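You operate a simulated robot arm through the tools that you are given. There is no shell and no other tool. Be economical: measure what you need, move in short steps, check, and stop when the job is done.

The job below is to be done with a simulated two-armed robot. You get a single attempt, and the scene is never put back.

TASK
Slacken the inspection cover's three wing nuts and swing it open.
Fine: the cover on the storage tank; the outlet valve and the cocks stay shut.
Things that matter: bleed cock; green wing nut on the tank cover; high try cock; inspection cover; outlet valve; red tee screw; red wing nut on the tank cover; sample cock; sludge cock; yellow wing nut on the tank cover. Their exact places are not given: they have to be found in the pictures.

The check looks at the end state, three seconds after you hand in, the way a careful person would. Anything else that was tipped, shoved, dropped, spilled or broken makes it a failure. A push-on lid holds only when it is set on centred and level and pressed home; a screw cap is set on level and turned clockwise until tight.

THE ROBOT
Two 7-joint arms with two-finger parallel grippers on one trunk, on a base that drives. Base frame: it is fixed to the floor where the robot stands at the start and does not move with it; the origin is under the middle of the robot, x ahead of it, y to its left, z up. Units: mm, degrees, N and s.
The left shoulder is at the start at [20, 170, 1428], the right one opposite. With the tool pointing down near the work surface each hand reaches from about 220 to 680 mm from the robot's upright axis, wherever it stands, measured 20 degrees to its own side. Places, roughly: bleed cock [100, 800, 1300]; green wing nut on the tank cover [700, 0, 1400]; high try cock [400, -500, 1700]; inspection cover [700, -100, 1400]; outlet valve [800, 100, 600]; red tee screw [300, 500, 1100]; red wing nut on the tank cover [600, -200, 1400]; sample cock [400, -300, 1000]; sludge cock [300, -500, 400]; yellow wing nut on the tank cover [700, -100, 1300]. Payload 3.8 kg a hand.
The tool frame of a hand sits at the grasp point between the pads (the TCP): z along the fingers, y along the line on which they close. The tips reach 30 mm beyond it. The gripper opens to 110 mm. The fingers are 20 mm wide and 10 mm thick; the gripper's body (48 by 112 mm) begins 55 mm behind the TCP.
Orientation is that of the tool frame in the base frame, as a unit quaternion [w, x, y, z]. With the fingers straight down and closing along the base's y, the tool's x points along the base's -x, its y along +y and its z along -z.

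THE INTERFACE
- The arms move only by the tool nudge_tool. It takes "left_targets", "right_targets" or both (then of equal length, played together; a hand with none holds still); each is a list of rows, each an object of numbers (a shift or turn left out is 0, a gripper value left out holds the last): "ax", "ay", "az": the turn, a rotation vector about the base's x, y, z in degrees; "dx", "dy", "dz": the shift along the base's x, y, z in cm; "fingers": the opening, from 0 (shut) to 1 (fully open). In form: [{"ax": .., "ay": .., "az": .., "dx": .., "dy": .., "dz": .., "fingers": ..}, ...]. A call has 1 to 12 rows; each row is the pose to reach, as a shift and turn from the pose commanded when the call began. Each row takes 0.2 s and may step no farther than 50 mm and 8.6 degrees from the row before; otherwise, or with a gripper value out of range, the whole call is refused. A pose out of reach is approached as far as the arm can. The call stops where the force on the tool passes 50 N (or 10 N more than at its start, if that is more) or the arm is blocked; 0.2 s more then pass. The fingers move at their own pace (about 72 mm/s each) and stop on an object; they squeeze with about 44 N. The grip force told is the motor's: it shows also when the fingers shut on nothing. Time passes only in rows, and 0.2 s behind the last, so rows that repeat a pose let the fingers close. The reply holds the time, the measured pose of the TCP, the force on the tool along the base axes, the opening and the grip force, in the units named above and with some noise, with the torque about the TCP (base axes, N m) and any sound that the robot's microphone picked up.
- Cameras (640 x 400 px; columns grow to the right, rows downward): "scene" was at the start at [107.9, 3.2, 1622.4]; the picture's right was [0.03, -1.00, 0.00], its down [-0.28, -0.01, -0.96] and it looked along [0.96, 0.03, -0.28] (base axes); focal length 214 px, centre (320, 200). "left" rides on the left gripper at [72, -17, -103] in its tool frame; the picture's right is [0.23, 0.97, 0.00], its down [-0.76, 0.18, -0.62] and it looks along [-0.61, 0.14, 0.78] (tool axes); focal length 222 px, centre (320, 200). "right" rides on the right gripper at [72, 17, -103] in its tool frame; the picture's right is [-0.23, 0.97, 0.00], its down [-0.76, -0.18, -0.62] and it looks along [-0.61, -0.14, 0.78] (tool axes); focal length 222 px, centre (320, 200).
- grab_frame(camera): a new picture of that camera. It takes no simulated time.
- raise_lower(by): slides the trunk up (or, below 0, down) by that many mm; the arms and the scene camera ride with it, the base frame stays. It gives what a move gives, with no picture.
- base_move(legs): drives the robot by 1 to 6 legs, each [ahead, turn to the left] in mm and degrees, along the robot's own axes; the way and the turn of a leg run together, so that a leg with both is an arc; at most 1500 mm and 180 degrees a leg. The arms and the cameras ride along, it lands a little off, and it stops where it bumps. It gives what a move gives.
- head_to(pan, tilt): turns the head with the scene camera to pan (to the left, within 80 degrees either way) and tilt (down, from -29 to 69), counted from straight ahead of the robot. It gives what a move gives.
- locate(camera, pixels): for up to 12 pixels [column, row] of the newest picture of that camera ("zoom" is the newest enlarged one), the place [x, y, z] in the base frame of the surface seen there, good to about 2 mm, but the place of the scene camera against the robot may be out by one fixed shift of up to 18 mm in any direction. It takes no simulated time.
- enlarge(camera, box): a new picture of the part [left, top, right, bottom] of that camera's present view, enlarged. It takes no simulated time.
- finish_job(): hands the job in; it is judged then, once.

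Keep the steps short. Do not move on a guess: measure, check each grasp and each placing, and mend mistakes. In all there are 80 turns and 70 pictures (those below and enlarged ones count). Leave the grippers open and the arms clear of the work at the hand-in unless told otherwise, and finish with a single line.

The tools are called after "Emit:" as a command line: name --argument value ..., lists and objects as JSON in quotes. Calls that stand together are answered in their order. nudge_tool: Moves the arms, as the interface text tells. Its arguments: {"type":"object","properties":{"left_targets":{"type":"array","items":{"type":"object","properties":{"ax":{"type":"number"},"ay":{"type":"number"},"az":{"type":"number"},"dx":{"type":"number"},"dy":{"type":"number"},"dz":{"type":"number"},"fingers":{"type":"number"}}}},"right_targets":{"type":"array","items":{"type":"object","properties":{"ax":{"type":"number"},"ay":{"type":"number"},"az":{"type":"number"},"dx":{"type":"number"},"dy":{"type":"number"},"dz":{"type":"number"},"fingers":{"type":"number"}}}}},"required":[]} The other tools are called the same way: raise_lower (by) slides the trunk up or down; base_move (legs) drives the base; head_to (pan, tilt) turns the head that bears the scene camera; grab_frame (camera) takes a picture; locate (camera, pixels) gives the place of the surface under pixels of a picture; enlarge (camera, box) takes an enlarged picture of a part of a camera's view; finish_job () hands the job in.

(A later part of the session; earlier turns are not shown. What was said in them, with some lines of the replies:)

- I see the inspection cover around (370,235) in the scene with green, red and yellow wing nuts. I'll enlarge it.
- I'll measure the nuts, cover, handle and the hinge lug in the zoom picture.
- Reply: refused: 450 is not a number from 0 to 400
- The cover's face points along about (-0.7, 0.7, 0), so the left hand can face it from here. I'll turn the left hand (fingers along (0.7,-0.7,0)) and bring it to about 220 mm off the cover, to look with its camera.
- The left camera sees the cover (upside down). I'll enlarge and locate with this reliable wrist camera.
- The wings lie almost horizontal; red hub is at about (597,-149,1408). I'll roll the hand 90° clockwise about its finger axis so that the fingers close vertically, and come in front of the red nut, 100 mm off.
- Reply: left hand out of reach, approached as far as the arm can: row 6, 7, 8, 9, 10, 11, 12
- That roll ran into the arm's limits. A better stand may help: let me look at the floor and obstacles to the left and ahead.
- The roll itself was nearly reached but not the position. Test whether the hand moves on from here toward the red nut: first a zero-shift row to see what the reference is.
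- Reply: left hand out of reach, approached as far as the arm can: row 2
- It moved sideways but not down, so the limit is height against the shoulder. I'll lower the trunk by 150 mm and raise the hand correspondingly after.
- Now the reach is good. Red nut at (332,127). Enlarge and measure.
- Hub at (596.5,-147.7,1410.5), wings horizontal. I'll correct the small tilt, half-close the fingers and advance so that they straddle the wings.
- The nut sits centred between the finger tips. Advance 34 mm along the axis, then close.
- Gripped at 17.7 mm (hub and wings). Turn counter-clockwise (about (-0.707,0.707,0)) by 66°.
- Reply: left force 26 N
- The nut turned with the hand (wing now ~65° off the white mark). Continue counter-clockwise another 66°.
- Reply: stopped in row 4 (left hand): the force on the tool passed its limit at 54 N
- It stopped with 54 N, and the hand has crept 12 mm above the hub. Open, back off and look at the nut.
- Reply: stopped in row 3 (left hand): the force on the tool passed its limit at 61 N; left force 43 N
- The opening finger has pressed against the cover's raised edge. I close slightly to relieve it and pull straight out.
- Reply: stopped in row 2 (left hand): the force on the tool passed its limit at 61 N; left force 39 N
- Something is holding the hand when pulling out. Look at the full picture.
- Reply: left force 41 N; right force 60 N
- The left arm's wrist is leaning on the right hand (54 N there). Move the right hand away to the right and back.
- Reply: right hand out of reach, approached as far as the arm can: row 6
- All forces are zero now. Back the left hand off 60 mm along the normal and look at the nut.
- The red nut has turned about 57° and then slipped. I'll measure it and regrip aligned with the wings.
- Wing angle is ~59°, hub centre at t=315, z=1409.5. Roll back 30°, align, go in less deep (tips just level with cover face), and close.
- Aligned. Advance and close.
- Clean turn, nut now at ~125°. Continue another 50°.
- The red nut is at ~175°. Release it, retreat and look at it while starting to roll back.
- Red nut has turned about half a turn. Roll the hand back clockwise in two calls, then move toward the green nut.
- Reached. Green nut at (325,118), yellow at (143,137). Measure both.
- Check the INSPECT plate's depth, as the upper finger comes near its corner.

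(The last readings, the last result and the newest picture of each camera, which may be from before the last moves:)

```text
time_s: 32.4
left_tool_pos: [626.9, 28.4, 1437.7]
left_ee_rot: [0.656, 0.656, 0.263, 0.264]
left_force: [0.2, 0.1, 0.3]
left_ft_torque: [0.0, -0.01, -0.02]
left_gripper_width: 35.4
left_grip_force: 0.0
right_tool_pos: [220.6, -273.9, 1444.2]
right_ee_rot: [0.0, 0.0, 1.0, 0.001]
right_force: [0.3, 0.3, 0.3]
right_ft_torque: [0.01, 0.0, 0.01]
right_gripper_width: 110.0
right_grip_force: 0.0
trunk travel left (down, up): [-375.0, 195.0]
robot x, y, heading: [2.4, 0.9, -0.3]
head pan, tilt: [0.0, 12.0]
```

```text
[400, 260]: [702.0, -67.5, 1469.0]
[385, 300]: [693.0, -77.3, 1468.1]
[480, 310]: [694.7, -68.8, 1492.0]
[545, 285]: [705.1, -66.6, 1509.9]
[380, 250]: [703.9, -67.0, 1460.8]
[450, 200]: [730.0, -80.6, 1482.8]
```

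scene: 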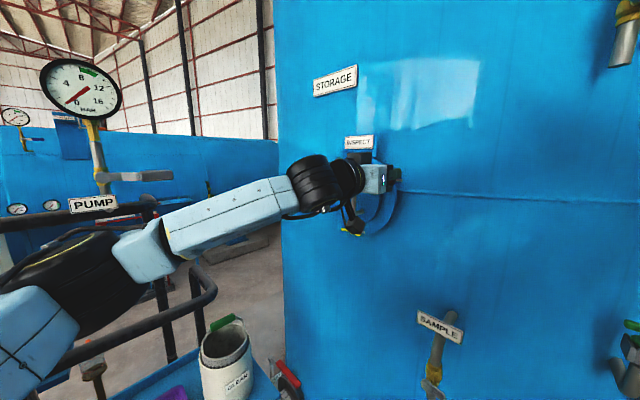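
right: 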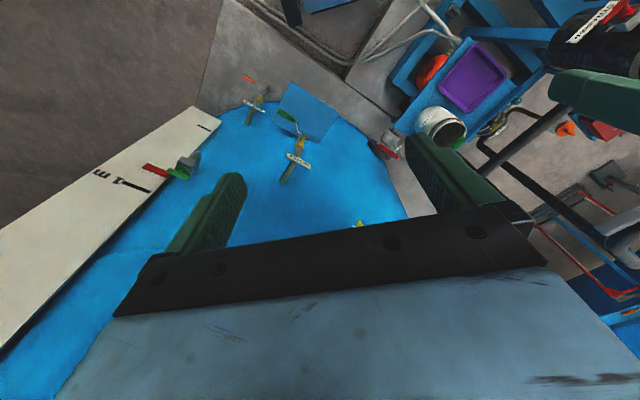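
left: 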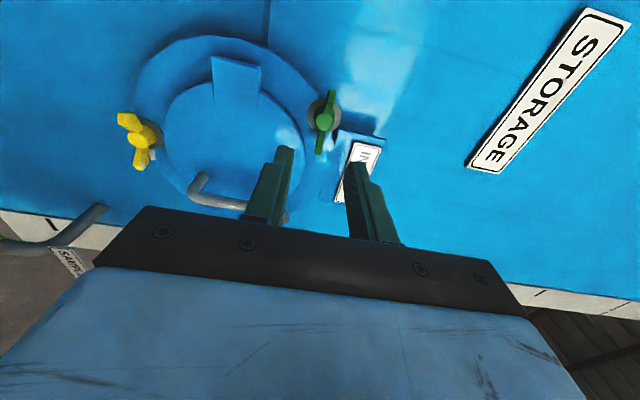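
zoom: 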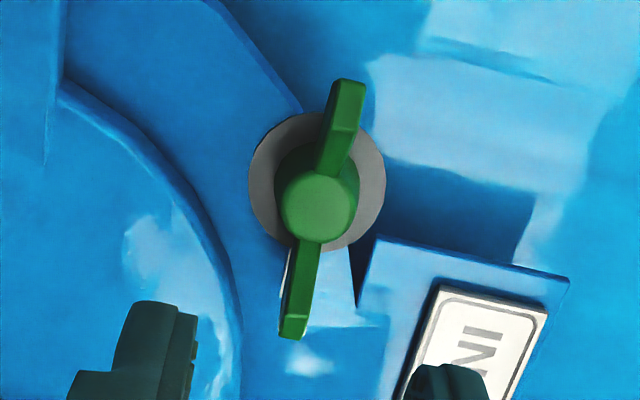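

Plate is 14 mm behind the tips' plane — clear. Go in on the green nut and close.

Emit:
nudge_tool --left_targets '[{"dx": 1, "dy": -0.5, "dz": 0.48}, {"dx": 3, "dy": -2.5, "dz": 0.48}, {"dx": 5.68, "dy": -5.17, "dz": 0.48}, {"dx": 5.68, "dy": -5.17, "dz": 0.48, "fingers": 0}, {"dx": 5.68, "dy": -5.17, "dz": 0.48, "fingers": 0}, {"dx": 5.68, "dy": -5.17, "dz": 0.48, "fingers": 0}]'

Emit:
grab_frame --camera "left"

```text
time_s: 33.8
left_tool_pos: [683.6, -25.6, 1442.5]
left_ee_rot: [0.656, 0.656, 0.264, 0.264]
left_force: [4.0, -5.9, 0.7]
left_ft_torque: [-0.05, -0.05, 0.31]
left_gripper_width: 17.9
left_grip_force: 45.4
right_tool_pos: [222.3, -275.4, 1443.1]
right_ee_rot: [-0.001, 0.0, 1.0, 0.001]
right_force: [-0.2, 0.6, -0.3]
right_ft_torque: [0.0, 0.01, -0.01]
right_gripper_width: 109.8
right_grip_force: 0.1
trunk travel left (down, up): [-375.0, 195.0]
robot x, y, heading: [4.8, 0.6, -0.1]
head pan, tilt: [0.0, 12.0]
```

```text
40 pictures are left
```

left: 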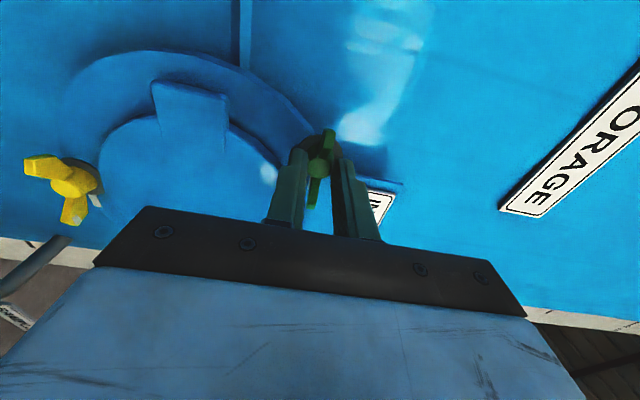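

Gripped. Turn counter-clockwise 82° and then another 82°, checking forces between.

Emit:
nudge_tool --left_targets '[{"ax": -5.8, "ay": 5.8}, {"ax": -11.6, "ay": 11.6}, {"ax": -17.4, "ay": 17.4}, {"ax": -23.2, "ay": 23.2}, {"ax": -29, "ay": 29}, {"ax": -34.8, "ay": 34.8}, {"ax": -40.6, "ay": 40.6}, {"ax": -46.4, "ay": 46.4}, {"ax": -52.2, "ay": 52.2}, {"ax": -58, "ay": 58}]'

Emit:
grab_frame --camera "left"

```text
time_s: 36.0
left_tool_pos: [682.1, -27.1, 1439.2]
left_ee_rot: [0.674, 0.313, 0.628, -0.229]
left_force: [-11.5, -4.8, -26.2]
left_ft_torque: [-0.04, -0.11, -0.39]
left_gripper_width: 17.8
left_grip_force: 45.0
right_tool_pos: [220.9, -275.1, 1442.1]
right_ee_rot: [0.0, 0.0, 1.0, 0.001]
right_force: [-0.5, -1.0, -0.5]
right_ft_torque: [-0.03, 0.02, 0.01]
right_gripper_width: 110.1
right_grip_force: 0.0
trunk travel left (down, up): [-375.0, 195.0]
robot x, y, heading: [4.6, 0.7, -0.2]
head pan, tilt: [0.0, 12.0]
```

```text
39 pictures are left
```

left: 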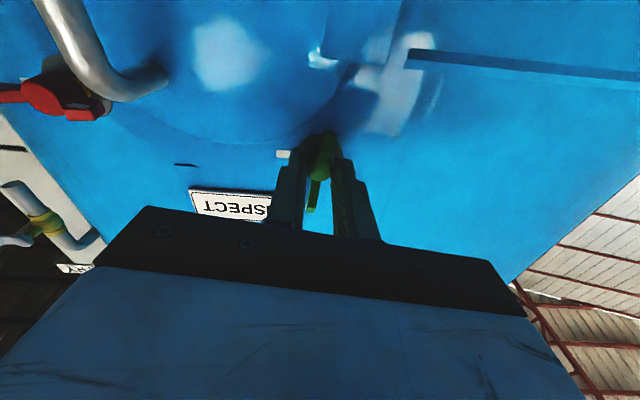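

Turned 80° but 26 N pulls down; I'll ease the command 2.5 mm down and continue.

Emit:
nudge_tool --left_targets '[{"dz": -0.25, "dx": -0.1}, {"ax": -5.8, "ay": 5.8, "dz": -0.25, "dx": -0.1}, {"ax": -11.6, "ay": 11.6, "dz": -0.25, "dx": -0.1}, {"ax": -17.4, "ay": 17.4, "dz": -0.2}, {"ax": -23.2, "ay": 23.2, "dz": -0.2}, {"ax": -29, "ay": 29, "dz": -0.1}, {"ax": -34.8, "ay": 34.8}, {"ax": -40.6, "ay": 40.6}]'

Emit:
grab_frame --camera "left"

```text
time_s: 37.8
left_tool_pos: [679.7, -29.6, 1440.1]
left_ee_rot: [0.484, -0.032, 0.704, -0.519]
left_force: [-13.5, -10.4, -21.6]
left_ft_torque: [0.28, 0.34, -0.36]
left_gripper_width: 17.9
left_grip_force: 45.2
right_tool_pos: [220.4, -276.1, 1444.4]
right_ee_rot: [0.001, 0.0, 1.0, 0.002]
right_force: [1.1, -0.1, 0.0]
right_ft_torque: [-0.01, 0.0, 0.03]
right_gripper_width: 110.2
right_grip_force: 0.0
trunk travel left (down, up): [-375.0, 195.0]
robot x, y, heading: [-1.6, -3.2, -0.4]
head pan, tilt: [0.0, 12.0]
```

```text
38 pictures are left
```

left: 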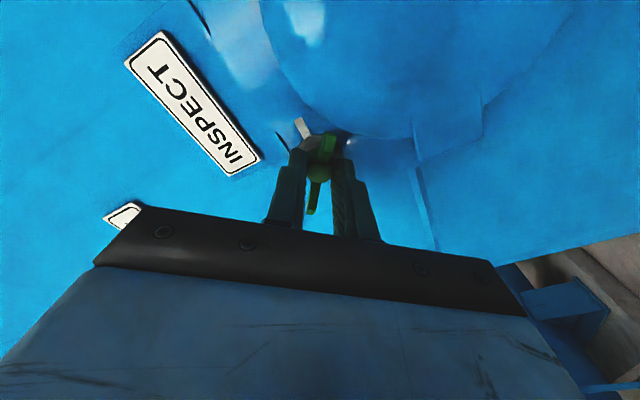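

Continue 41° more while easing in the pushed direction.

Emit:
nudge_tool --left_targets '[{"dx": -0.15, "dy": -0.1, "dz": -0.2}, {"ax": -5.8, "ay": 5.8, "dx": -0.15, "dy": -0.1, "dz": -0.2}, {"ax": -11.6, "ay": 11.6, "dx": -0.15, "dy": -0.1, "dz": -0.2}, {"ax": -17.4, "ay": 17.4, "dx": -0.15, "dy": -0.1, "dz": -0.2}, {"ax": -23.2, "ay": 23.2, "dx": -0.15, "dy": -0.1, "dz": -0.2}, {"ax": -29, "ay": 29, "dx": -0.15, "dy": -0.1, "dz": -0.2}, {"ax": -34.8, "ay": 34.8, "dx": -0.15, "dy": -0.1, "dz": -0.2}]'

Emit:
nudge_tool --left_targets '[{"fingers": 0.32}, {"fingers": 0.32}, {"dx": -1.5, "dy": 1.5}, {"dx": -3.5, "dy": 3.5}, {"dx": -6, "dy": 6}]'

Emit:
grab_frame --camera "left"

```text
time_s: 39.4
left_tool_pos: [679.5, -28.3, 1442.4]
left_ee_rot: [-0.228, 0.325, -0.629, 0.668]
left_force: [1.3, -15.8, -0.8]
left_ft_torque: [0.55, -0.5, -0.19]
left_gripper_width: 19.0
left_grip_force: 44.8
right_tool_pos: [221.6, -277.3, 1444.5]
right_ee_rot: [-0.001, 0.0, 1.0, 0.002]
right_force: [-0.9, 0.8, 0.1]
right_ft_torque: [-0.02, -0.01, 0.02]
right_gripper_width: 110.1
right_grip_force: 0.1
trunk travel left (down, up): [-375.0, 195.0]
robot x, y, heading: [0.2, -3.7, -0.2]
head pan, tilt: [0.0, 12.0]
```

```text
time_s: 40.6
left_tool_pos: [621.0, 38.9, 1441.8]
left_ee_rot: [-0.227, 0.326, -0.628, 0.669]
left_force: [0.3, 0.9, -0.6]
left_ft_torque: [0.0, 0.05, -0.01]
left_gripper_width: 35.3
left_grip_force: 0.1
right_tool_pos: [220.1, -272.2, 1445.2]
right_ee_rot: [0.001, 0.0, 1.0, 0.001]
right_force: [0.6, 0.0, 0.0]
right_ft_torque: [-0.06, 0.0, 0.02]
right_gripper_width: 110.0
right_grip_force: 0.0
trunk travel left (down, up): [-375.0, 195.0]
robot x, y, heading: [-1.5, -1.4, 0.1]
head pan, tilt: [0.0, 12.0]
```

```text
37 pictures are left
```

left: 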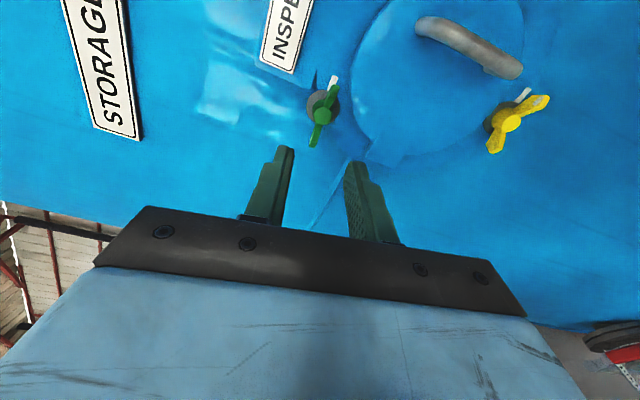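

Green has turned about half a turn as well. For the yellow nut (z≈1270) the trunk must go lower; check what lies beneath the arms first.

Emit:
head_to --pan 25 --tilt 35

Emit:
grab_frame --camera "scene"

```text
time_s: 41.5
left_tool_pos: [621.3, 36.6, 1440.3]
left_ee_rot: [-0.228, 0.326, -0.628, 0.669]
left_force: [-0.3, -0.2, 0.6]
left_ft_torque: [0.02, 0.0, 0.02]
left_gripper_width: 35.0
left_grip_force: 0.0
right_tool_pos: [221.0, -273.9, 1444.2]
right_ee_rot: [0.002, -0.001, 1.0, 0.0]
right_force: [-0.3, -0.1, 0.0]
right_ft_torque: [0.0, 0.0, -0.01]
right_gripper_width: 110.0
right_grip_force: 0.1
trunk travel left (down, up): [-375.0, 195.0]
robot x, y, heading: [2.9, -3.0, -0.3]
head pan, tilt: [25.0, 35.0]
```

```text
36 pictures are left
```

scene: 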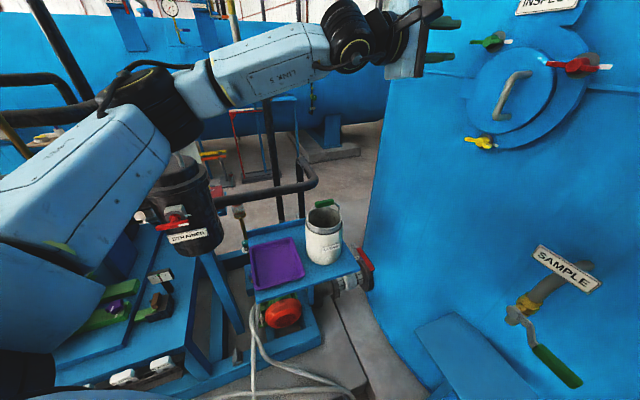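

Emit:
locate --camera "scene" --pixels '[[250, 190], [310, 182], [175, 170], [190, 155], [185, 215], [268, 150], [50, 82], [150, 105], [115, 100], [90, 120], [60, 250], [75, 105]]'

```text
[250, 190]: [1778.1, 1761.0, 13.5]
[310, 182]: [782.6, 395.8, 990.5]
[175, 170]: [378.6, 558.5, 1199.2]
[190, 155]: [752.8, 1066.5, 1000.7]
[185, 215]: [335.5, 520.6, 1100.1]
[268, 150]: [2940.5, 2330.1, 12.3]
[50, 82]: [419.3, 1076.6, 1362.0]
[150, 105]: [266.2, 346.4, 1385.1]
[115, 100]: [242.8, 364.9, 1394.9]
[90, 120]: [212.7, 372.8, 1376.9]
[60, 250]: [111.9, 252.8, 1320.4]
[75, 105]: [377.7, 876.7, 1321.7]
```

Lower the trunk 110 mm (elbow stays above the strainer), then roll back while moving to in front of the yellow nut.

Emit:
raise_lower --by -110

Emit:
nudge_tool --left_targets '[{"ax": 5.8, "ay": -5.8, "dx": -0.5, "dy": -0.5}, {"ax": 11.6, "ay": -11.6, "dx": -1, "dy": -1}, {"ax": 17.4, "ay": -17.4, "dx": -1.5, "dy": -1.5}, {"ax": 23.2, "ay": -23.2, "dx": -2, "dy": -2}, {"ax": 29, "ay": -29, "dx": -2.5, "dy": -2.5}, {"ax": 34.8, "ay": -34.8, "dx": -3, "dy": -3}, {"ax": 40.6, "ay": -40.6, "dx": -3.5, "dy": -3.5}, {"ax": 46.4, "ay": -46.4, "dx": -4, "dy": -4}, {"ax": 52.2, "ay": -52.2, "dx": -4, "dy": -4.5}, {"ax": 58, "ay": -58, "dx": -4, "dy": -4.5}, {"ax": 63.8, "ay": -63.8, "dx": -4, "dy": -4.5}, {"ax": 69.6, "ay": -69.6, "dx": -4, "dy": -4.5}]'

Emit:
grab_frame --camera "scene"

```text
time_s: 42.9
left_tool_pos: [621.0, 35.8, 1332.6]
left_ee_rot: [-0.227, 0.326, -0.629, 0.668]
left_force: [-0.8, 0.1, -0.1]
left_ft_torque: [0.01, -0.01, 0.03]
left_gripper_width: 34.9
left_grip_force: 0.0
right_tool_pos: [220.8, -273.7, 1334.5]
right_ee_rot: [0.0, 0.0, 1.0, 0.0]
right_force: [0.5, -0.2, -1.1]
right_ft_torque: [-0.03, -0.01, -0.02]
right_gripper_width: 110.2
right_grip_force: 0.1
trunk travel left (down, up): [-265.0, 305.0]
robot x, y, heading: [-0.8, 1.8, -0.4]
head pan, tilt: [25.0, 35.0]
```

```text
time_s: 45.5
left_tool_pos: [581.9, -9.3, 1331.9]
left_ee_rot: [0.66, 0.267, 0.647, -0.274]
left_force: [-0.1, 0.3, -0.5]
left_ft_torque: [0.0, 0.0, 0.01]
left_gripper_width: 35.4
left_grip_force: 0.0
right_tool_pos: [222.1, -273.5, 1333.4]
right_ee_rot: [0.001, -0.001, 1.0, 0.0]
right_force: [-0.2, 0.3, 0.0]
right_ft_torque: [0.0, 0.0, -0.01]
right_gripper_width: 109.9
right_grip_force: 0.0
trunk travel left (down, up): [-265.0, 305.0]
robot x, y, heading: [1.1, 0.4, -0.1]
head pan, tilt: [25.0, 35.0]
```

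```text
35 pictures are left
```

scene: 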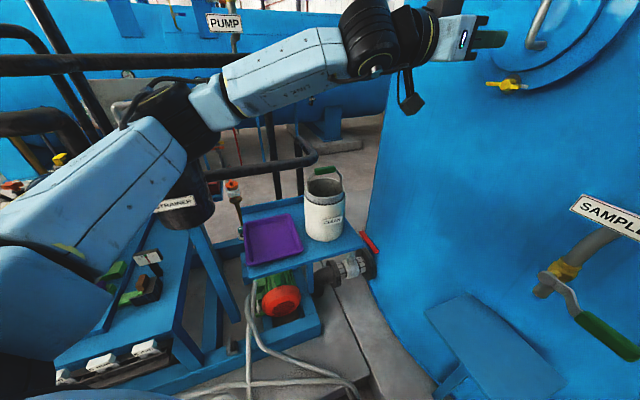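

Clear so far. Continue rolling 86° and descend to z≈1270.

Emit:
nudge_tool --left_targets '[{"ax": 5.8, "ay": -5.8}, {"ax": 11.6, "ay": -11.6}, {"ax": 17.4, "ay": -17.4}, {"ax": 23.2, "ay": -23.2}, {"ax": 29, "ay": -29}, {"ax": 34.8, "ay": -34.8, "dz": -1}, {"ax": 40.6, "ay": -40.6, "dz": -2}, {"ax": 46.4, "ay": -46.4, "dz": -3}, {"ax": 52.2, "ay": -52.2, "dz": -4}, {"ax": 58, "ay": -58, "dz": -5}, {"ax": 62, "ay": -62, "dz": -6}]'

Emit:
grab_frame --camera "left"

Emit:
grab_frame --camera "scene"

```text
time_s: 47.9
left_tool_pos: [579.6, -10.3, 1282.5]
left_ee_rot: [0.66, 0.652, 0.28, 0.247]
left_force: [0.2, -0.3, 0.5]
left_ft_torque: [0.01, 0.0, 0.02]
left_gripper_width: 35.3
left_grip_force: 0.0
left hand out of reach, approached as far as the arm can: row 11
right_tool_pos: [220.7, -273.8, 1334.8]
right_ee_rot: [0.001, 0.0, 1.0, 0.001]
right_force: [0.0, -0.6, 0.4]
right_ft_torque: [0.0, -0.01, 0.02]
right_gripper_width: 110.3
right_grip_force: 0.1
trunk travel left (down, up): [-265.0, 305.0]
robot x, y, heading: [-1.5, -0.5, -0.2]
head pan, tilt: [25.0, 35.0]
```

```text
34 pictures are left
```

left: 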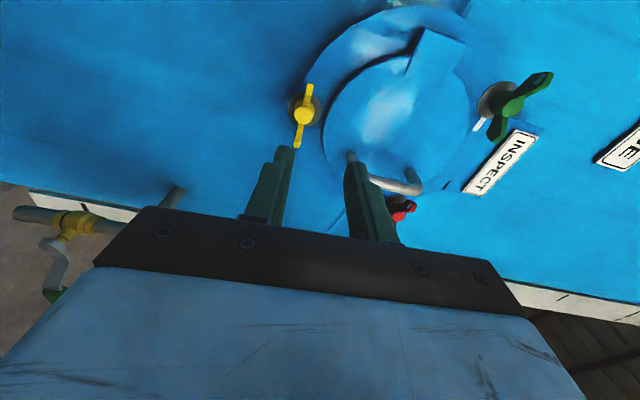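

```text
33 pictures are left
```

scene: 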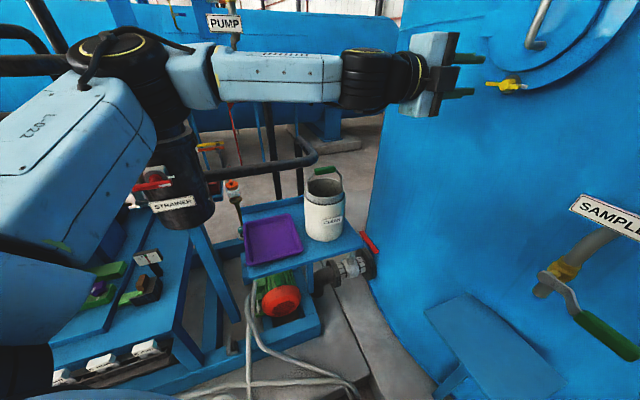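

The elbow rises at this roll. Reach is just short; lower the trunk 40 mm more. Measure the yellow nut now.

Emit:
locate --camera "left" --pixels '[[303, 116], [309, 87], [297, 145], [307, 98], [300, 132], [316, 113], [335, 110]]'

Emit:
raise_lower --by -40

```text
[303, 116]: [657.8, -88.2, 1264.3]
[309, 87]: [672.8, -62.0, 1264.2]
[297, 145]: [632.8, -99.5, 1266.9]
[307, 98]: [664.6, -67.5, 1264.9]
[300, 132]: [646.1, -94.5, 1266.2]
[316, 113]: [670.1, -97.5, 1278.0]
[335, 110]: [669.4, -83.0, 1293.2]
```

```text
time_s: 48.7
left_tool_pos: [579.9, -9.2, 1242.6]
left_ee_rot: [0.66, 0.652, 0.281, 0.246]
left_force: [-0.7, 0.1, 0.2]
left_ft_torque: [-0.03, -0.01, 0.0]
left_gripper_width: 35.3
left_grip_force: 0.1
right_tool_pos: [221.7, -273.7, 1294.3]
right_ee_rot: [0.001, 0.0, 1.0, 0.0]
right_force: [-1.3, 0.6, 0.1]
right_ft_torque: [0.02, 0.01, -0.02]
right_gripper_width: 110.0
right_grip_force: 0.1
trunk travel left (down, up): [-225.0, 345.0]
robot x, y, heading: [-2.9, -0.7, -0.1]
head pan, tilt: [25.0, 35.0]
```

Yellow hub ≈ (658,-88,1265). Align, rise, advance and close.

Emit:
nudge_tool --left_targets '[{"ax": 1.6, "ay": -2.2, "az": 1.2, "dx": 0.2, "dy": -0.2, "dz": 1.2}, {"ax": 1.6, "ay": -2.2, "az": 1.2, "dx": 0.24, "dy": -0.25, "dz": 2.25}, {"ax": 1.6, "ay": -2.2, "az": 1.2, "dx": 2.2, "dy": -2.2, "dz": 2.25}, {"ax": 1.6, "ay": -2.2, "az": 1.2, "dx": 4, "dy": -4, "dz": 2.25}]'

Emit:
grab_frame --camera "left"

```text
time_s: 49.7
left_tool_pos: [622.1, -49.0, 1265.6]
left_ee_rot: [0.654, 0.653, 0.27, 0.269]
left_force: [0.7, 0.3, 0.4]
left_ft_torque: [-0.02, -0.02, 0.01]
left_gripper_width: 35.1
left_grip_force: 0.1
right_tool_pos: [221.5, -273.3, 1294.0]
right_ee_rot: [0.0, -0.001, 1.0, 0.001]
right_force: [-1.1, 0.1, 0.2]
right_ft_torque: [-0.02, -0.03, -0.01]
right_gripper_width: 110.0
right_grip_force: 0.0
trunk travel left (down, up): [-225.0, 345.0]
robot x, y, heading: [-2.4, -0.9, -0.3]
head pan, tilt: [25.0, 35.0]
```

```text
32 pictures are left
```

left: 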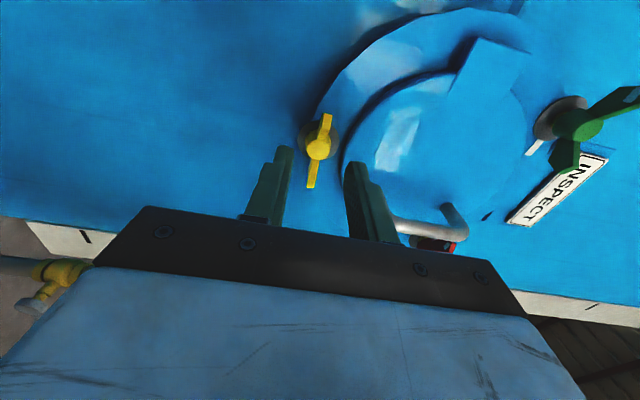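

Centred. Final 24 mm in, close.

Emit:
nudge_tool --left_targets '[{"dx": 1.6, "dy": -1.75}, {"dx": 1.6, "dy": -1.75, "fingers": 0}, {"dx": 1.6, "dy": -1.75, "fingers": 0}, {"dx": 1.6, "dy": -1.75, "fingers": 0}]'

Emit:
nudge_tool --left_targets '[{"ax": -5.8, "ay": 5.8}, {"ax": -11.6, "ay": 11.6}, {"ax": -17.4, "ay": 17.4}, {"ax": -23.2, "ay": 23.2}, {"ax": -29, "ay": 29}, {"ax": -34.8, "ay": 34.8}, {"ax": -40.6, "ay": 40.6}]'

Emit:
grab_frame --camera "scene"

```text
time_s: 50.7
left_tool_pos: [638.0, -69.4, 1264.3]
left_ee_rot: [0.653, 0.654, 0.271, 0.269]
left_force: [5.5, -8.7, 0.1]
left_ft_torque: [-0.03, -0.03, -0.09]
left_gripper_width: 17.8
left_grip_force: 45.9
right_tool_pos: [221.4, -275.9, 1293.9]
right_ee_rot: [0.0, 0.0, 1.0, 0.001]
right_force: [-0.9, 0.3, -0.4]
right_ft_torque: [0.02, -0.01, -0.04]
right_gripper_width: 109.9
right_grip_force: 0.0
trunk travel left (down, up): [-225.0, 345.0]
robot x, y, heading: [0.3, -0.1, -0.5]
head pan, tilt: [25.0, 35.0]
```

```text
time_s: 52.3
left_tool_pos: [637.0, -68.0, 1265.5]
left_ee_rot: [0.702, 0.443, 0.552, -0.078]
left_force: [10.7, -12.5, 9.6]
left_ft_torque: [-0.2, -0.27, -0.1]
left_gripper_width: 17.8
left_grip_force: 44.8
right_tool_pos: [221.6, -275.6, 1294.1]
right_ee_rot: [0.0, 0.0, 1.0, 0.001]
right_force: [-0.8, -0.2, -0.1]
right_ft_torque: [0.0, 0.0, -0.01]
right_gripper_width: 109.9
right_grip_force: 0.1
trunk travel left (down, up): [-225.0, 345.0]
robot x, y, heading: [0.8, 0.2, -0.2]
head pan, tilt: [25.0, 35.0]
```

```text
31 pictures are left
```

scene: 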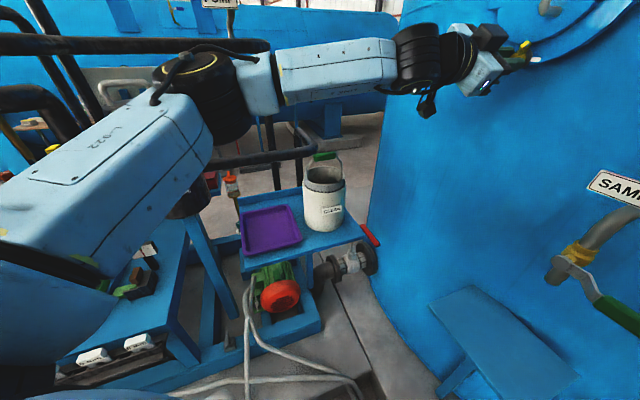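

Turning fine. Check elbow clearance against the strainer.

Emit:
locate --camera "scene" --pixels '[[225, 130], [190, 205], [180, 75], [260, 100], [120, 150]]'

Emit:
nudge_tool --left_targets '[{"ax": -5.8, "ay": 5.8}, {"ax": -11.6, "ay": 11.6}, {"ax": -17.4, "ay": 17.4}, {"ax": -23.2, "ay": 23.2}, {"ax": -29, "ay": 29}]'

Emit:
grab_frame --camera "scene"

```text
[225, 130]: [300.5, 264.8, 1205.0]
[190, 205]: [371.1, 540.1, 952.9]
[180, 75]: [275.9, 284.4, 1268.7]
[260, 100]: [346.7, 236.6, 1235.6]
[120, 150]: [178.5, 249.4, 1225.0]
```

```text
time_s: 53.5
left_tool_pos: [636.8, -68.5, 1266.0]
left_ee_rot: [0.63, 0.222, 0.672, -0.319]
left_force: [9.8, -9.5, 9.0]
left_ft_torque: [0.05, 0.04, -0.14]
left_gripper_width: 17.6
left_grip_force: 44.8
right_tool_pos: [222.0, -274.8, 1292.5]
right_ee_rot: [0.0, 0.0, 1.0, 0.001]
right_force: [0.6, 0.1, -0.8]
right_ft_torque: [-0.01, 0.0, 0.02]
right_gripper_width: 110.0
right_grip_force: 0.0
trunk travel left (down, up): [-225.0, 345.0]
robot x, y, heading: [-2.0, -1.0, -0.2]
head pan, tilt: [25.0, 35.0]
```

```text
30 pictures are left
```

scene: 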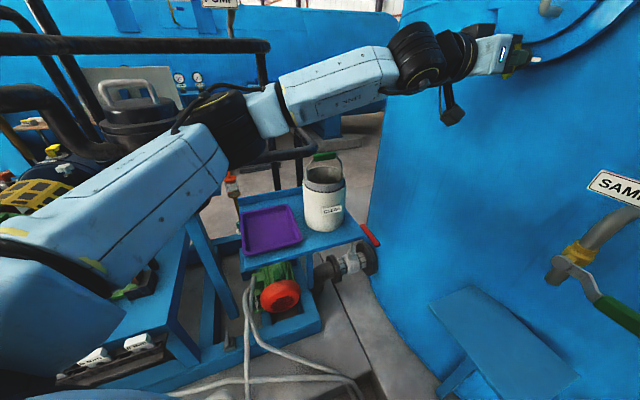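

Elbow is ~200 mm from the strainer. Continue 80° more.

Emit:
nudge_tool --left_targets '[{"ax": -5.8, "ay": 5.8}, {"ax": -11.6, "ay": 11.6}, {"ax": -17.4, "ay": 17.4}, {"ax": -23.2, "ay": 23.2}, {"ax": -29, "ay": 29}, {"ax": -34.8, "ay": 34.8}, {"ax": -40.6, "ay": 40.6}, {"ax": -46.4, "ay": 46.4}, {"ax": -52.2, "ay": 52.2}, {"ax": -58, "ay": 58}]'

Emit:
grab_frame --camera "left"

```text
time_s: 55.7
left_tool_pos: [638.1, -68.5, 1265.5]
left_ee_rot: [-0.267, 0.273, -0.652, 0.655]
left_force: [13.7, -11.1, 14.8]
left_ft_torque: [-0.22, -0.43, -0.41]
left_gripper_width: 18.1
left_grip_force: 45.6
right_tool_pos: [222.6, -275.3, 1294.2]
right_ee_rot: [0.0, 0.0, 1.0, 0.001]
right_force: [-0.2, -0.1, -0.1]
right_ft_torque: [-0.02, -0.01, -0.01]
right_gripper_width: 109.7
right_grip_force: 0.0
trunk travel left (down, up): [-225.0, 345.0]
robot x, y, heading: [1.3, -4.9, -0.7]
head pan, tilt: [25.0, 35.0]
```

```text
29 pictures are left
```

left: 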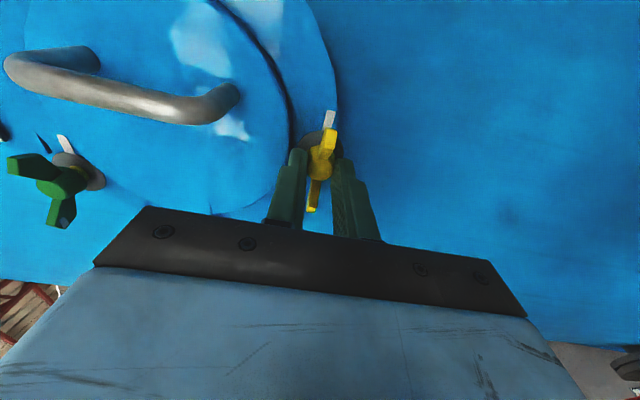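

All three nuts have turned about 180°. Release yellow, retreat, raise the trunk 93 mm to handle height.

Emit:
nudge_tool --left_targets '[{"fingers": 0.32}, {"fingers": 0.32}, {"dx": -1.5, "dy": 1.5}, {"dx": -4, "dy": 4}, {"dx": -7, "dy": 7}]'

Emit:
raise_lower --by 93

Emit:
nudge_tool --left_targets '[{"ax": 5.8, "ay": -5.8, "dx": -0.3, "fingers": 0.5}, {"ax": 11.6, "ay": -11.6, "dx": -0.6, "dy": -0.2}, {"ax": 17.4, "ay": -17.4, "dx": -0.9, "dy": -0.4}, {"ax": 23.2, "ay": -23.2, "dx": -1.2, "dy": -0.6}, {"ax": 29, "ay": -29, "dx": -1.5, "dy": -0.8}, {"ax": 34.8, "ay": -34.8, "dx": -1.8, "dy": -1}, {"ax": 40.6, "ay": -40.6, "dx": -2.1, "dy": -1.2}, {"ax": 46.4, "ay": -46.4, "dx": -2.1, "dy": -1.5}, {"ax": 52.2, "ay": -52.2, "dx": -2.1, "dy": -1.8}, {"ax": 58, "ay": -58, "dx": -2.1, "dy": -2}, {"ax": 63.6, "ay": -63.6, "dx": -2.1, "dy": -2}]'

Emit:
grab_frame --camera "left"

```text
time_s: 56.9
left_tool_pos: [566.4, 3.3, 1264.5]
left_ee_rot: [-0.268, 0.274, -0.651, 0.655]
left_force: [0.5, 0.1, 0.4]
left_ft_torque: [0.01, -0.02, 0.01]
left_gripper_width: 35.1
left_grip_force: 0.0
right_tool_pos: [220.2, -272.2, 1295.3]
right_ee_rot: [0.001, -0.001, 1.0, 0.0]
right_force: [0.6, 0.4, -0.4]
right_ft_torque: [0.0, -0.04, -0.02]
right_gripper_width: 110.0
right_grip_force: 0.3
trunk travel left (down, up): [-225.0, 345.0]
robot x, y, heading: [-0.2, -0.7, -0.2]
head pan, tilt: [25.0, 35.0]
```

```text
time_s: 58.2
left_tool_pos: [568.1, 2.2, 1356.5]
left_ee_rot: [-0.268, 0.273, -0.652, 0.655]
left_force: [0.2, -0.2, 0.2]
left_ft_torque: [0.0, 0.02, -0.05]
left_gripper_width: 35.3
left_grip_force: 0.0
right_tool_pos: [222.2, -274.7, 1388.5]
right_ee_rot: [-0.001, 0.0, 1.0, 0.0]
right_force: [-0.8, 0.3, -0.5]
right_ft_torque: [0.02, -0.04, -0.01]
right_gripper_width: 109.8
right_grip_force: 0.1
trunk travel left (down, up): [-318.0, 252.0]
robot x, y, heading: [1.1, -3.3, -0.1]
head pan, tilt: [25.0, 35.0]
```

```text
time_s: 60.6
left_tool_pos: [546.1, -18.6, 1358.0]
left_ee_rot: [0.652, 0.268, 0.655, -0.273]
left_force: [0.7, -0.5, -0.8]
left_ft_torque: [-0.02, 0.02, 0.05]
left_gripper_width: 55.2
left_grip_force: 0.0
right_tool_pos: [221.1, -273.7, 1387.8]
right_ee_rot: [0.001, 0.0, 1.0, 0.001]
right_force: [0.7, -0.1, 0.5]
right_ft_torque: [-0.01, 0.0, 0.0]
right_gripper_width: 110.1
right_grip_force: 0.0
trunk travel left (down, up): [-318.0, 252.0]
robot x, y, heading: [0.1, 2.0, -0.2]
head pan, tilt: [25.0, 35.0]
```

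```text
28 pictures are left
```

left: 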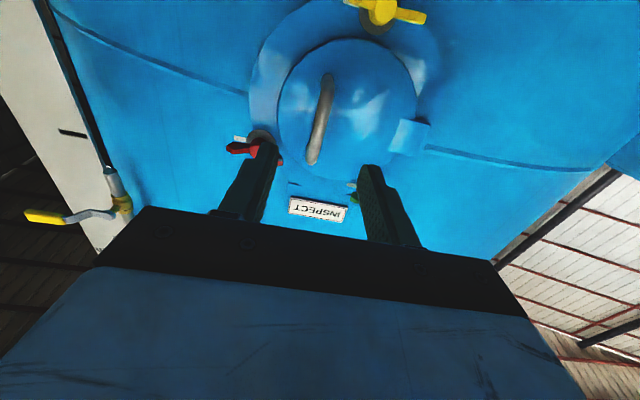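

The handle is centred between the fingers at (320,120). Measure handle and the hinge.

Emit:
locate --camera "left" --pixels '[[320, 120], [326, 80], [313, 158], [345, 110], [405, 135], [425, 128], [345, 45], [285, 110], [409, 150]]'

Emit:
enlarge --camera "left" --box '[230, 0, 450, 200]'

```text
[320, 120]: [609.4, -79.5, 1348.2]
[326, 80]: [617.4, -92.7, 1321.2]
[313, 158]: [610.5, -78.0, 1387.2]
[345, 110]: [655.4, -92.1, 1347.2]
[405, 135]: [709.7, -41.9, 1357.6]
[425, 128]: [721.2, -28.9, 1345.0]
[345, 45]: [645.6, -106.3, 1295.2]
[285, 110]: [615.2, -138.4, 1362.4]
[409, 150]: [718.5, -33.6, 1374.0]
```

```text
2.00 times, centred on (340, 100) of left
```

zoom: 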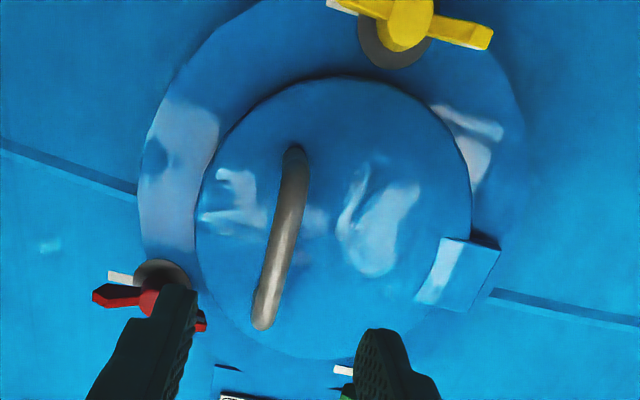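

Handle bar at t=374.6, s≈-493. Move in, close on the bar.

Emit:
nudge_tool --left_targets '[{"dx": 2, "dy": -1.9}, {"dx": 4.3, "dy": -4.1}, {"dx": 6.5, "dy": -6.3, "dz": -0.1}, {"dx": 6.5, "dy": -6.3, "dz": -0.1, "fingers": 0}, {"dx": 6.5, "dy": -6.3, "dz": -0.1, "fingers": 0}, {"dx": 6.5, "dy": -6.3, "dz": -0.1, "fingers": 0}]'

Emit:
grab_frame --camera "left"

```text
time_s: 62.0
left_tool_pos: [611.7, -84.9, 1356.0]
left_ee_rot: [0.651, 0.269, 0.654, -0.274]
left_force: [-5.1, -3.3, -4.0]
left_ft_torque: [0.04, -0.59, 0.0]
left_gripper_width: 11.9
left_grip_force: 45.1
right_tool_pos: [219.7, -274.1, 1388.0]
right_ee_rot: [0.001, 0.0, 1.0, 0.001]
right_force: [0.4, -0.1, 0.0]
right_ft_torque: [0.01, 0.0, 0.01]
right_gripper_width: 110.0
right_grip_force: 0.0
trunk travel left (down, up): [-318.0, 252.0]
robot x, y, heading: [1.1, -0.3, -0.3]
head pan, tilt: [25.0, 35.0]
```

```text
26 pictures are left
```

left: 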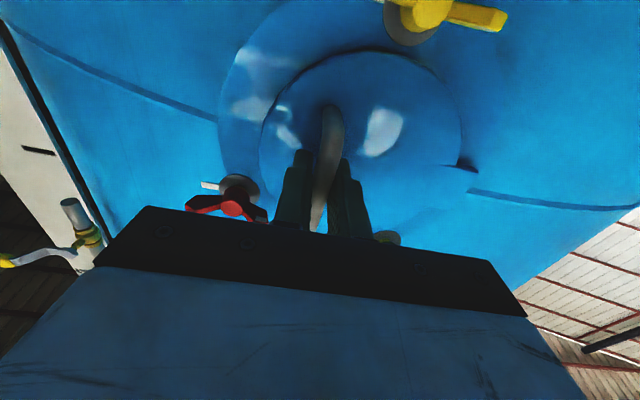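

Gripped the bar (11.9 mm). Test pull: small arc outward by ~8° about the hinge.

Emit:
nudge_tool --left_targets '[{"dx": -0.3, "dy": 0.8}, {"dx": -0.58, "dy": 1.63}]'

Emit:
grab_frame --camera "left"

```text
time_s: 62.6
left_tool_pos: [604.6, -68.8, 1354.8]
left_ee_rot: [0.651, 0.269, 0.654, -0.274]
left_force: [-9.3, -3.3, -8.2]
left_ft_torque: [-0.11, -1.01, -0.13]
left_gripper_width: 11.5
left_grip_force: 44.6
right_tool_pos: [221.1, -275.1, 1387.0]
right_ee_rot: [0.001, 0.0, 1.0, 0.001]
right_force: [0.5, 0.0, 0.6]
right_ft_torque: [-0.01, -0.02, -0.04]
right_gripper_width: 110.0
right_grip_force: 0.1
trunk travel left (down, up): [-318.0, 252.0]
robot x, y, heading: [0.9, -4.6, -0.3]
head pan, tilt: [25.0, 35.0]
```

```text
25 pictures are left
```

left: 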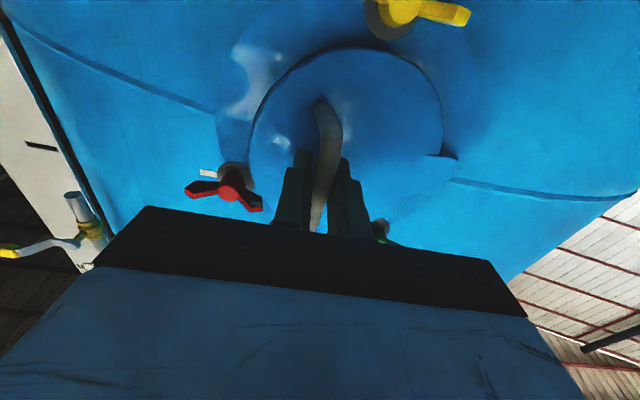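

The cover swings with under 15 N. Continue the arc to about 40°.

Emit:
nudge_tool --left_targets '[{"dx": -0.2, "dy": 0.85}, {"dx": -0.35, "dy": 1.69}, {"dx": -0.42, "dy": 2.5}, {"dx": -0.46, "dy": 3.4}, {"dx": -0.42, "dy": 4.3}, {"dx": -0.33, "dy": 5.12}, {"dx": -0.15, "dy": 6}, {"dx": 0.04, "dy": 6.8}]'

Emit:
grab_frame --camera "left"

```text
time_s: 64.4
left_tool_pos: [607.0, 2.6, 1356.6]
left_ee_rot: [0.652, 0.268, 0.655, -0.274]
left_force: [-1.5, -1.0, -5.0]
left_ft_torque: [0.3, -0.99, -0.16]
left_gripper_width: 11.8
left_grip_force: 45.1
right_tool_pos: [221.3, -274.4, 1388.4]
right_ee_rot: [0.0, -0.001, 1.0, 0.001]
right_force: [-0.6, 0.7, 0.1]
right_ft_torque: [-0.01, 0.01, 0.01]
right_gripper_width: 110.0
right_grip_force: 0.2
trunk travel left (down, up): [-318.0, 252.0]
robot x, y, heading: [-0.4, -0.4, -0.2]
head pan, tilt: [25.0, 35.0]
```

```text
24 pictures are left
```

left: 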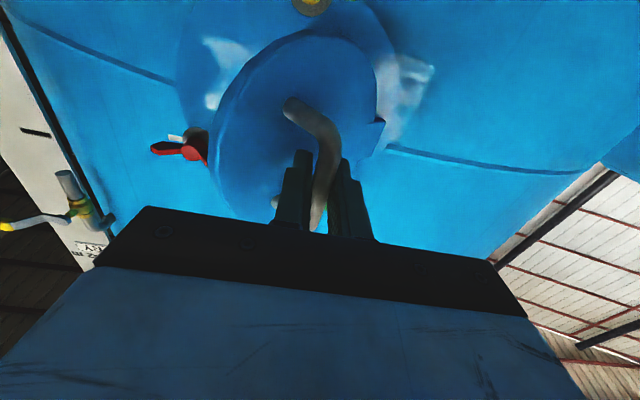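

Opens freely. Continue the arc to about 80–88°.

Emit:
nudge_tool --left_targets '[{"dx": 0.27, "dy": 0.82}, {"dx": 0.6, "dy": 1.62}, {"dx": 1.0, "dy": 2.4}, {"dx": 1.42, "dy": 3.13}, {"dx": 1.9, "dy": 3.85}, {"dx": 2.44, "dy": 4.52}, {"dx": 3.03, "dy": 5.15}, {"dx": 3.65, "dy": 5.75}, {"dx": 4.3, "dy": 6.3}, {"dx": 5.0, "dy": 6.8}]'

Emit:
grab_frame --camera "left"

Emit:
grab_frame --camera "scene"

```text
time_s: 66.6
left_tool_pos: [652.0, 65.1, 1356.6]
left_ee_rot: [0.659, 0.256, 0.654, -0.271]
left_force: [-18.6, 28.8, -2.6]
left_ft_torque: [0.86, -0.44, 0.06]
left_gripper_width: 12.8
left_grip_force: 44.7
left hand out of reach, approached as far as the arm can: row 10
right_tool_pos: [217.6, -267.3, 1387.7]
right_ee_rot: [0.002, 0.0, 1.0, -0.001]
right_force: [-0.7, 0.4, 0.6]
right_ft_torque: [0.01, -0.03, -0.03]
right_gripper_width: 110.0
right_grip_force: 0.0
trunk travel left (down, up): [-318.0, 252.0]
robot x, y, heading: [-1.4, -0.4, -0.2]
head pan, tilt: [25.0, 35.0]
```

```text
23 pictures are left
```

left: 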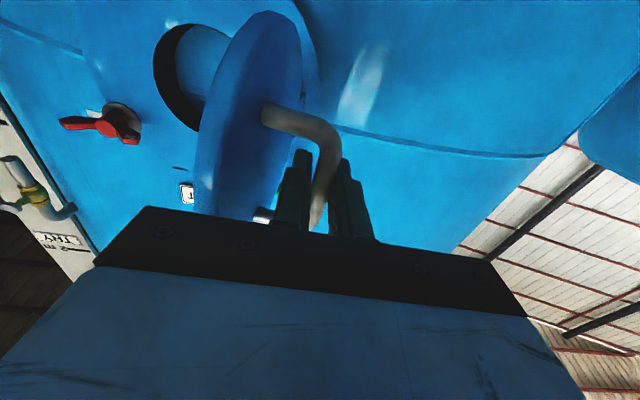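

```text
22 pictures are left
```

scene: 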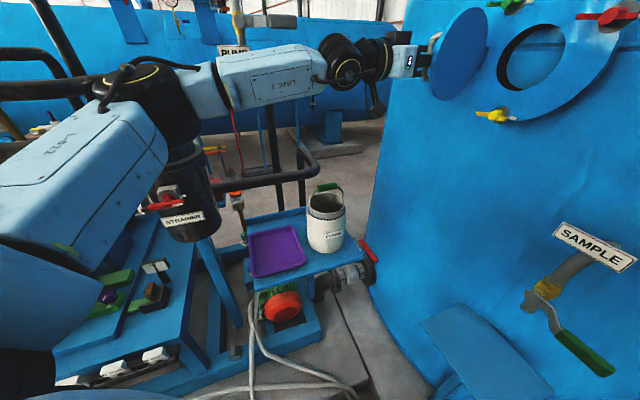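

Cover open to about 75–80°. Release carefully (small opening, since one finger is between bar and cover) and back straight out.

Emit:
nudge_tool --left_targets '[{"fingers": 0.22}, {"fingers": 0.22}, {"fingers": 0.22, "dx": -1.2, "dy": 1.2}, {"dx": -2.5, "dy": 2.5}, {"dx": -4.5, "dy": 4.5}, {"dx": -7, "dy": 6}]'

Emit:
grab_frame --camera "scene"

```text
time_s: 68.0
left_tool_pos: [586.2, 130.5, 1355.6]
left_ee_rot: [0.652, 0.268, 0.654, -0.275]
left_force: [0.4, 0.2, 0.7]
left_ft_torque: [-0.01, 0.01, -0.05]
left_gripper_width: 24.4
left_grip_force: 0.2
right_tool_pos: [220.9, -273.2, 1387.1]
right_ee_rot: [0.001, 0.0, 1.0, 0.001]
right_force: [0.2, 0.1, -0.5]
right_ft_torque: [-0.01, 0.01, 0.0]
right_gripper_width: 110.1
right_grip_force: 0.2
trunk travel left (down, up): [-318.0, 252.0]
robot x, y, heading: [1.3, -1.0, -0.3]
head pan, tilt: [25.0, 35.0]
```

```text
21 pictures are left
```

scene: 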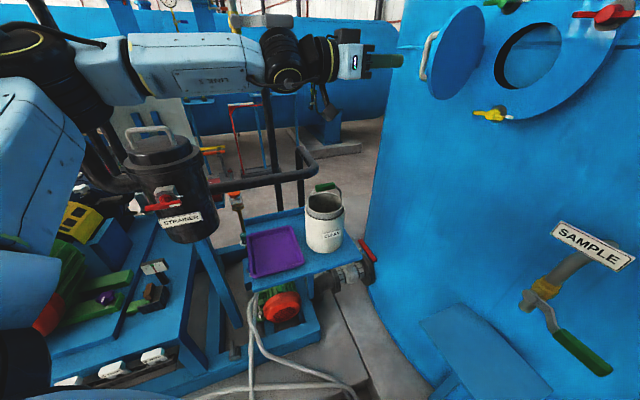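

Cover stays put. Measure its inner face to know the angle.

Emit:
locate --camera "scene" --pixels '[[440, 50], [440, 85], [475, 30], [480, 60], [458, 55], [428, 60], [500, 70], [460, 10]]'

Emit:
enlarge --camera "scene" --box '[400, 0, 640, 140]'

```text
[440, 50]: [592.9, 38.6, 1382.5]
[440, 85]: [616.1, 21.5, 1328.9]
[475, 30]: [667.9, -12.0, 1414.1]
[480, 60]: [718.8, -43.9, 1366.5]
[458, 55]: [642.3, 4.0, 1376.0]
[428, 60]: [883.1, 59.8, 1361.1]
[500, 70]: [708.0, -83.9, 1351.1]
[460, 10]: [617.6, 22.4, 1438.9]
```

```text
2.67 times, centred on (520, 70) of scene
```

zoom: 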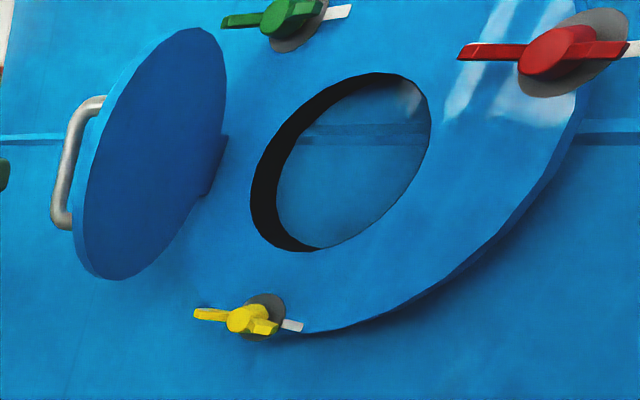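

It's open 78°. I'll push it wider from the inside: close the fingers, go around the free edge, and push with the finger sides.

Emit:
nudge_tool --left_targets '[{"dx": -3, "dy": -3, "fingers": 0}, {"dx": -6.16, "dy": -6.12}, {"dx": -4, "dy": -8.3}, {"dx": -1.6, "dy": -10.7}, {"dx": 0.77, "dy": -13.05}]'

Emit:
grab_frame --camera "left"

Emit:
grab_frame --camera "scene"

```text
time_s: 69.2
left_tool_pos: [596.5, -0.8, 1356.1]
left_ee_rot: [0.651, 0.267, 0.655, -0.274]
left_force: [0.3, -0.1, 0.2]
left_ft_torque: [0.0, -0.01, 0.02]
left_gripper_width: 0.0
left_grip_force: 37.3
right_tool_pos: [221.6, -274.7, 1386.9]
right_ee_rot: [0.0, -0.001, 1.0, 0.001]
right_force: [-0.6, -0.1, -0.4]
right_ft_torque: [0.02, -0.01, 0.03]
right_gripper_width: 109.8
right_grip_force: 0.1
trunk travel left (down, up): [-318.0, 252.0]
robot x, y, heading: [3.4, -2.4, -0.2]
head pan, tilt: [25.0, 35.0]
```

```text
19 pictures are left
```

left: 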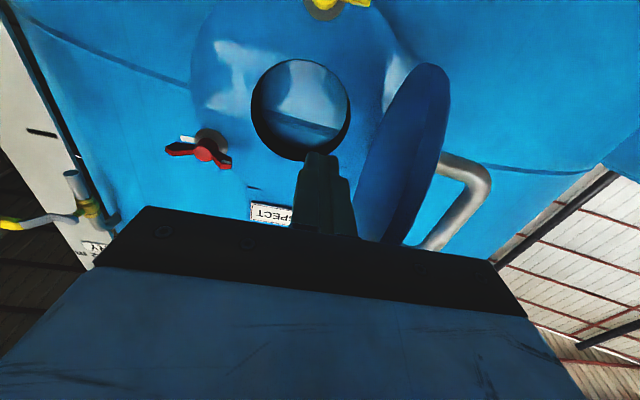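

```text
18 pictures are left
```

scene: 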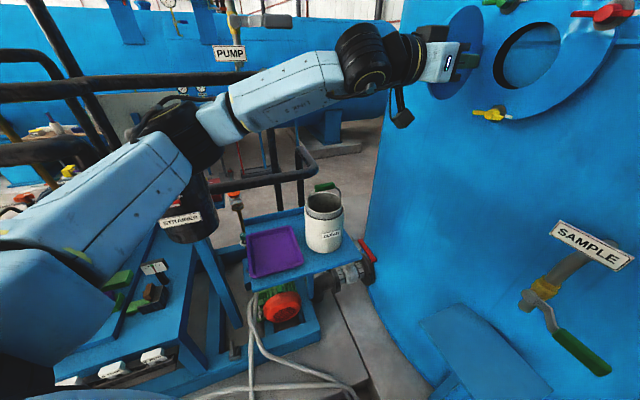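

Fingers are inside the cover, facing its inner face. Push along +t (0.707,0.707) in small steps, up to 85 mm.

Emit:
nudge_tool --left_targets '[{"dx": 0.7, "dy": 0.7}, {"dx": 1.4, "dy": 1.4}, {"dx": 2.1, "dy": 2.1}, {"dx": 2.8, "dy": 2.8}, {"dx": 3.5, "dy": 3.5}, {"dx": 4.2, "dy": 4.2}, {"dx": 4.9, "dy": 4.9}, {"dx": 5.6, "dy": 5.6}, {"dx": 6, "dy": 6}]'

Emit:
grab_frame --camera "left"

```text
time_s: 71.2
left_tool_pos: [641.3, 44.8, 1355.7]
left_ee_rot: [0.648, 0.28, 0.65, -0.283]
left_force: [-20.6, -7.9, 1.5]
left_ft_torque: [-0.02, -0.13, 0.11]
left_gripper_width: 0.2
left_grip_force: 37.3
right_tool_pos: [216.7, -273.6, 1388.2]
right_ee_rot: [0.001, 0.001, 1.0, 0.0]
right_force: [0.1, 0.9, 0.3]
right_ft_torque: [-0.02, 0.03, -0.01]
right_gripper_width: 109.9
right_grip_force: 0.1
trunk travel left (down, up): [-318.0, 252.0]
robot x, y, heading: [-0.6, -1.6, -0.2]
head pan, tilt: [25.0, 35.0]
stopped in row 9 (left hand): the force on the tool passed its limit at 52 N (the readings are from after the stop); the commanded pose is now the measured one
```

```text
17 pictures are left
```

left: 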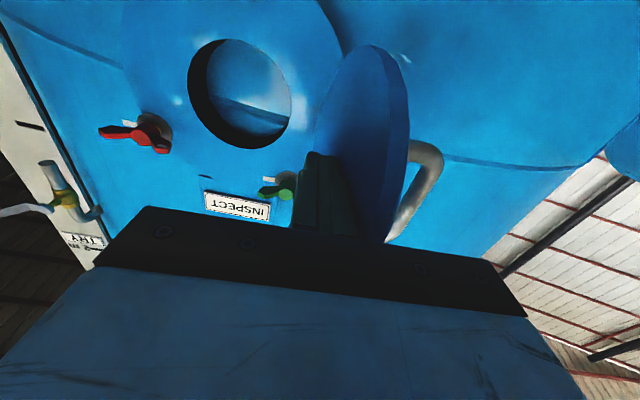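

It reached its stop. Back off sideways, then out, open the gripper and look.

Emit:
nudge_tool --left_targets '[{"dx": -1.5, "dy": -1.5}, {"dx": -4.5, "dy": -0.5}, {"dx": -8, "dy": 3}, {"dx": -11.5, "dy": 6.5, "fingers": 0.5}, {"dx": -15, "dy": 9, "fingers": 1}, {"dx": -19, "dy": 11, "fingers": 1}, {"dx": -22, "dy": 12, "fingers": 1}]'

Emit:
head_to --pan 5 --tilt 18

Emit:
grab_frame --camera "scene"

```text
time_s: 72.8
left_tool_pos: [426.8, 169.9, 1352.8]
left_ee_rot: [0.647, 0.276, 0.653, -0.28]
left_force: [0.3, 0.3, -0.3]
left_ft_torque: [0.0, 0.0, -0.01]
left_gripper_width: 109.9
left_grip_force: 0.1
right_tool_pos: [219.9, -275.1, 1388.8]
right_ee_rot: [0.001, -0.001, 1.0, -0.001]
right_force: [-0.9, 0.8, -0.5]
right_ft_torque: [0.0, -0.03, -0.02]
right_gripper_width: 110.2
right_grip_force: 0.0
trunk travel left (down, up): [-318.0, 252.0]
robot x, y, heading: [-1.9, -1.6, -0.3]
head pan, tilt: [25.0, 35.0]
```

```text
time_s: 73.6
left_tool_pos: [428.7, 171.6, 1352.8]
left_ee_rot: [0.646, 0.276, 0.653, -0.281]
left_force: [-0.1, 0.0, -0.3]
left_ft_torque: [0.0, 0.03, 0.0]
left_gripper_width: 109.7
left_grip_force: 0.1
right_tool_pos: [221.5, -272.7, 1387.5]
right_ee_rot: [0.0, 0.0, 1.0, 0.001]
right_force: [0.4, 0.3, 0.8]
right_ft_torque: [0.01, -0.03, 0.02]
right_gripper_width: 110.1
right_grip_force: 0.1
trunk travel left (down, up): [-318.0, 252.0]
robot x, y, heading: [-1.9, -2.6, -0.4]
head pan, tilt: [5.0, 18.0]
```

```text
16 pictures are left
```

scene: 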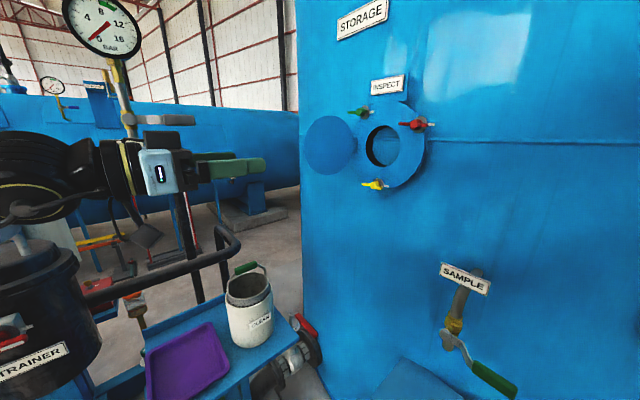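

The cover is wide open. A last zoom to check nuts and the surroundings.

Emit:
enlarge --camera "scene" --box '[290, 70, 450, 200]'

```text
3.08 times, centred on (370, 135) of scene
```

zoom: 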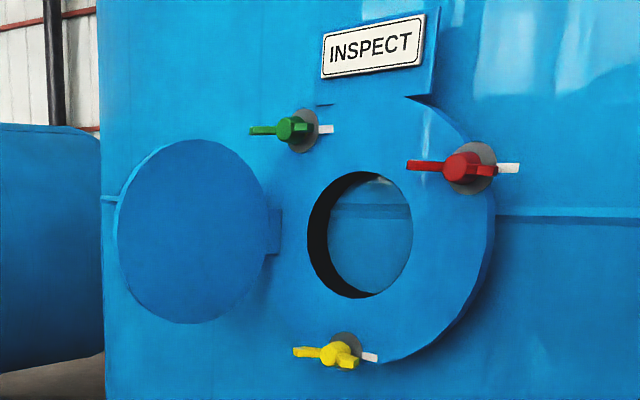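

All three nuts are backed off half a turn, the cover is fully open, the grippers are open and clear, and the cocks look untouched. Handing in.

Emit:
finish_job

```text
The job is handed in.
```

The three wing nuts are slackened about half a turn each, the inspection cover is swung open to its stop, and I never touched the outlet valve or the cocks; the job is handed in.
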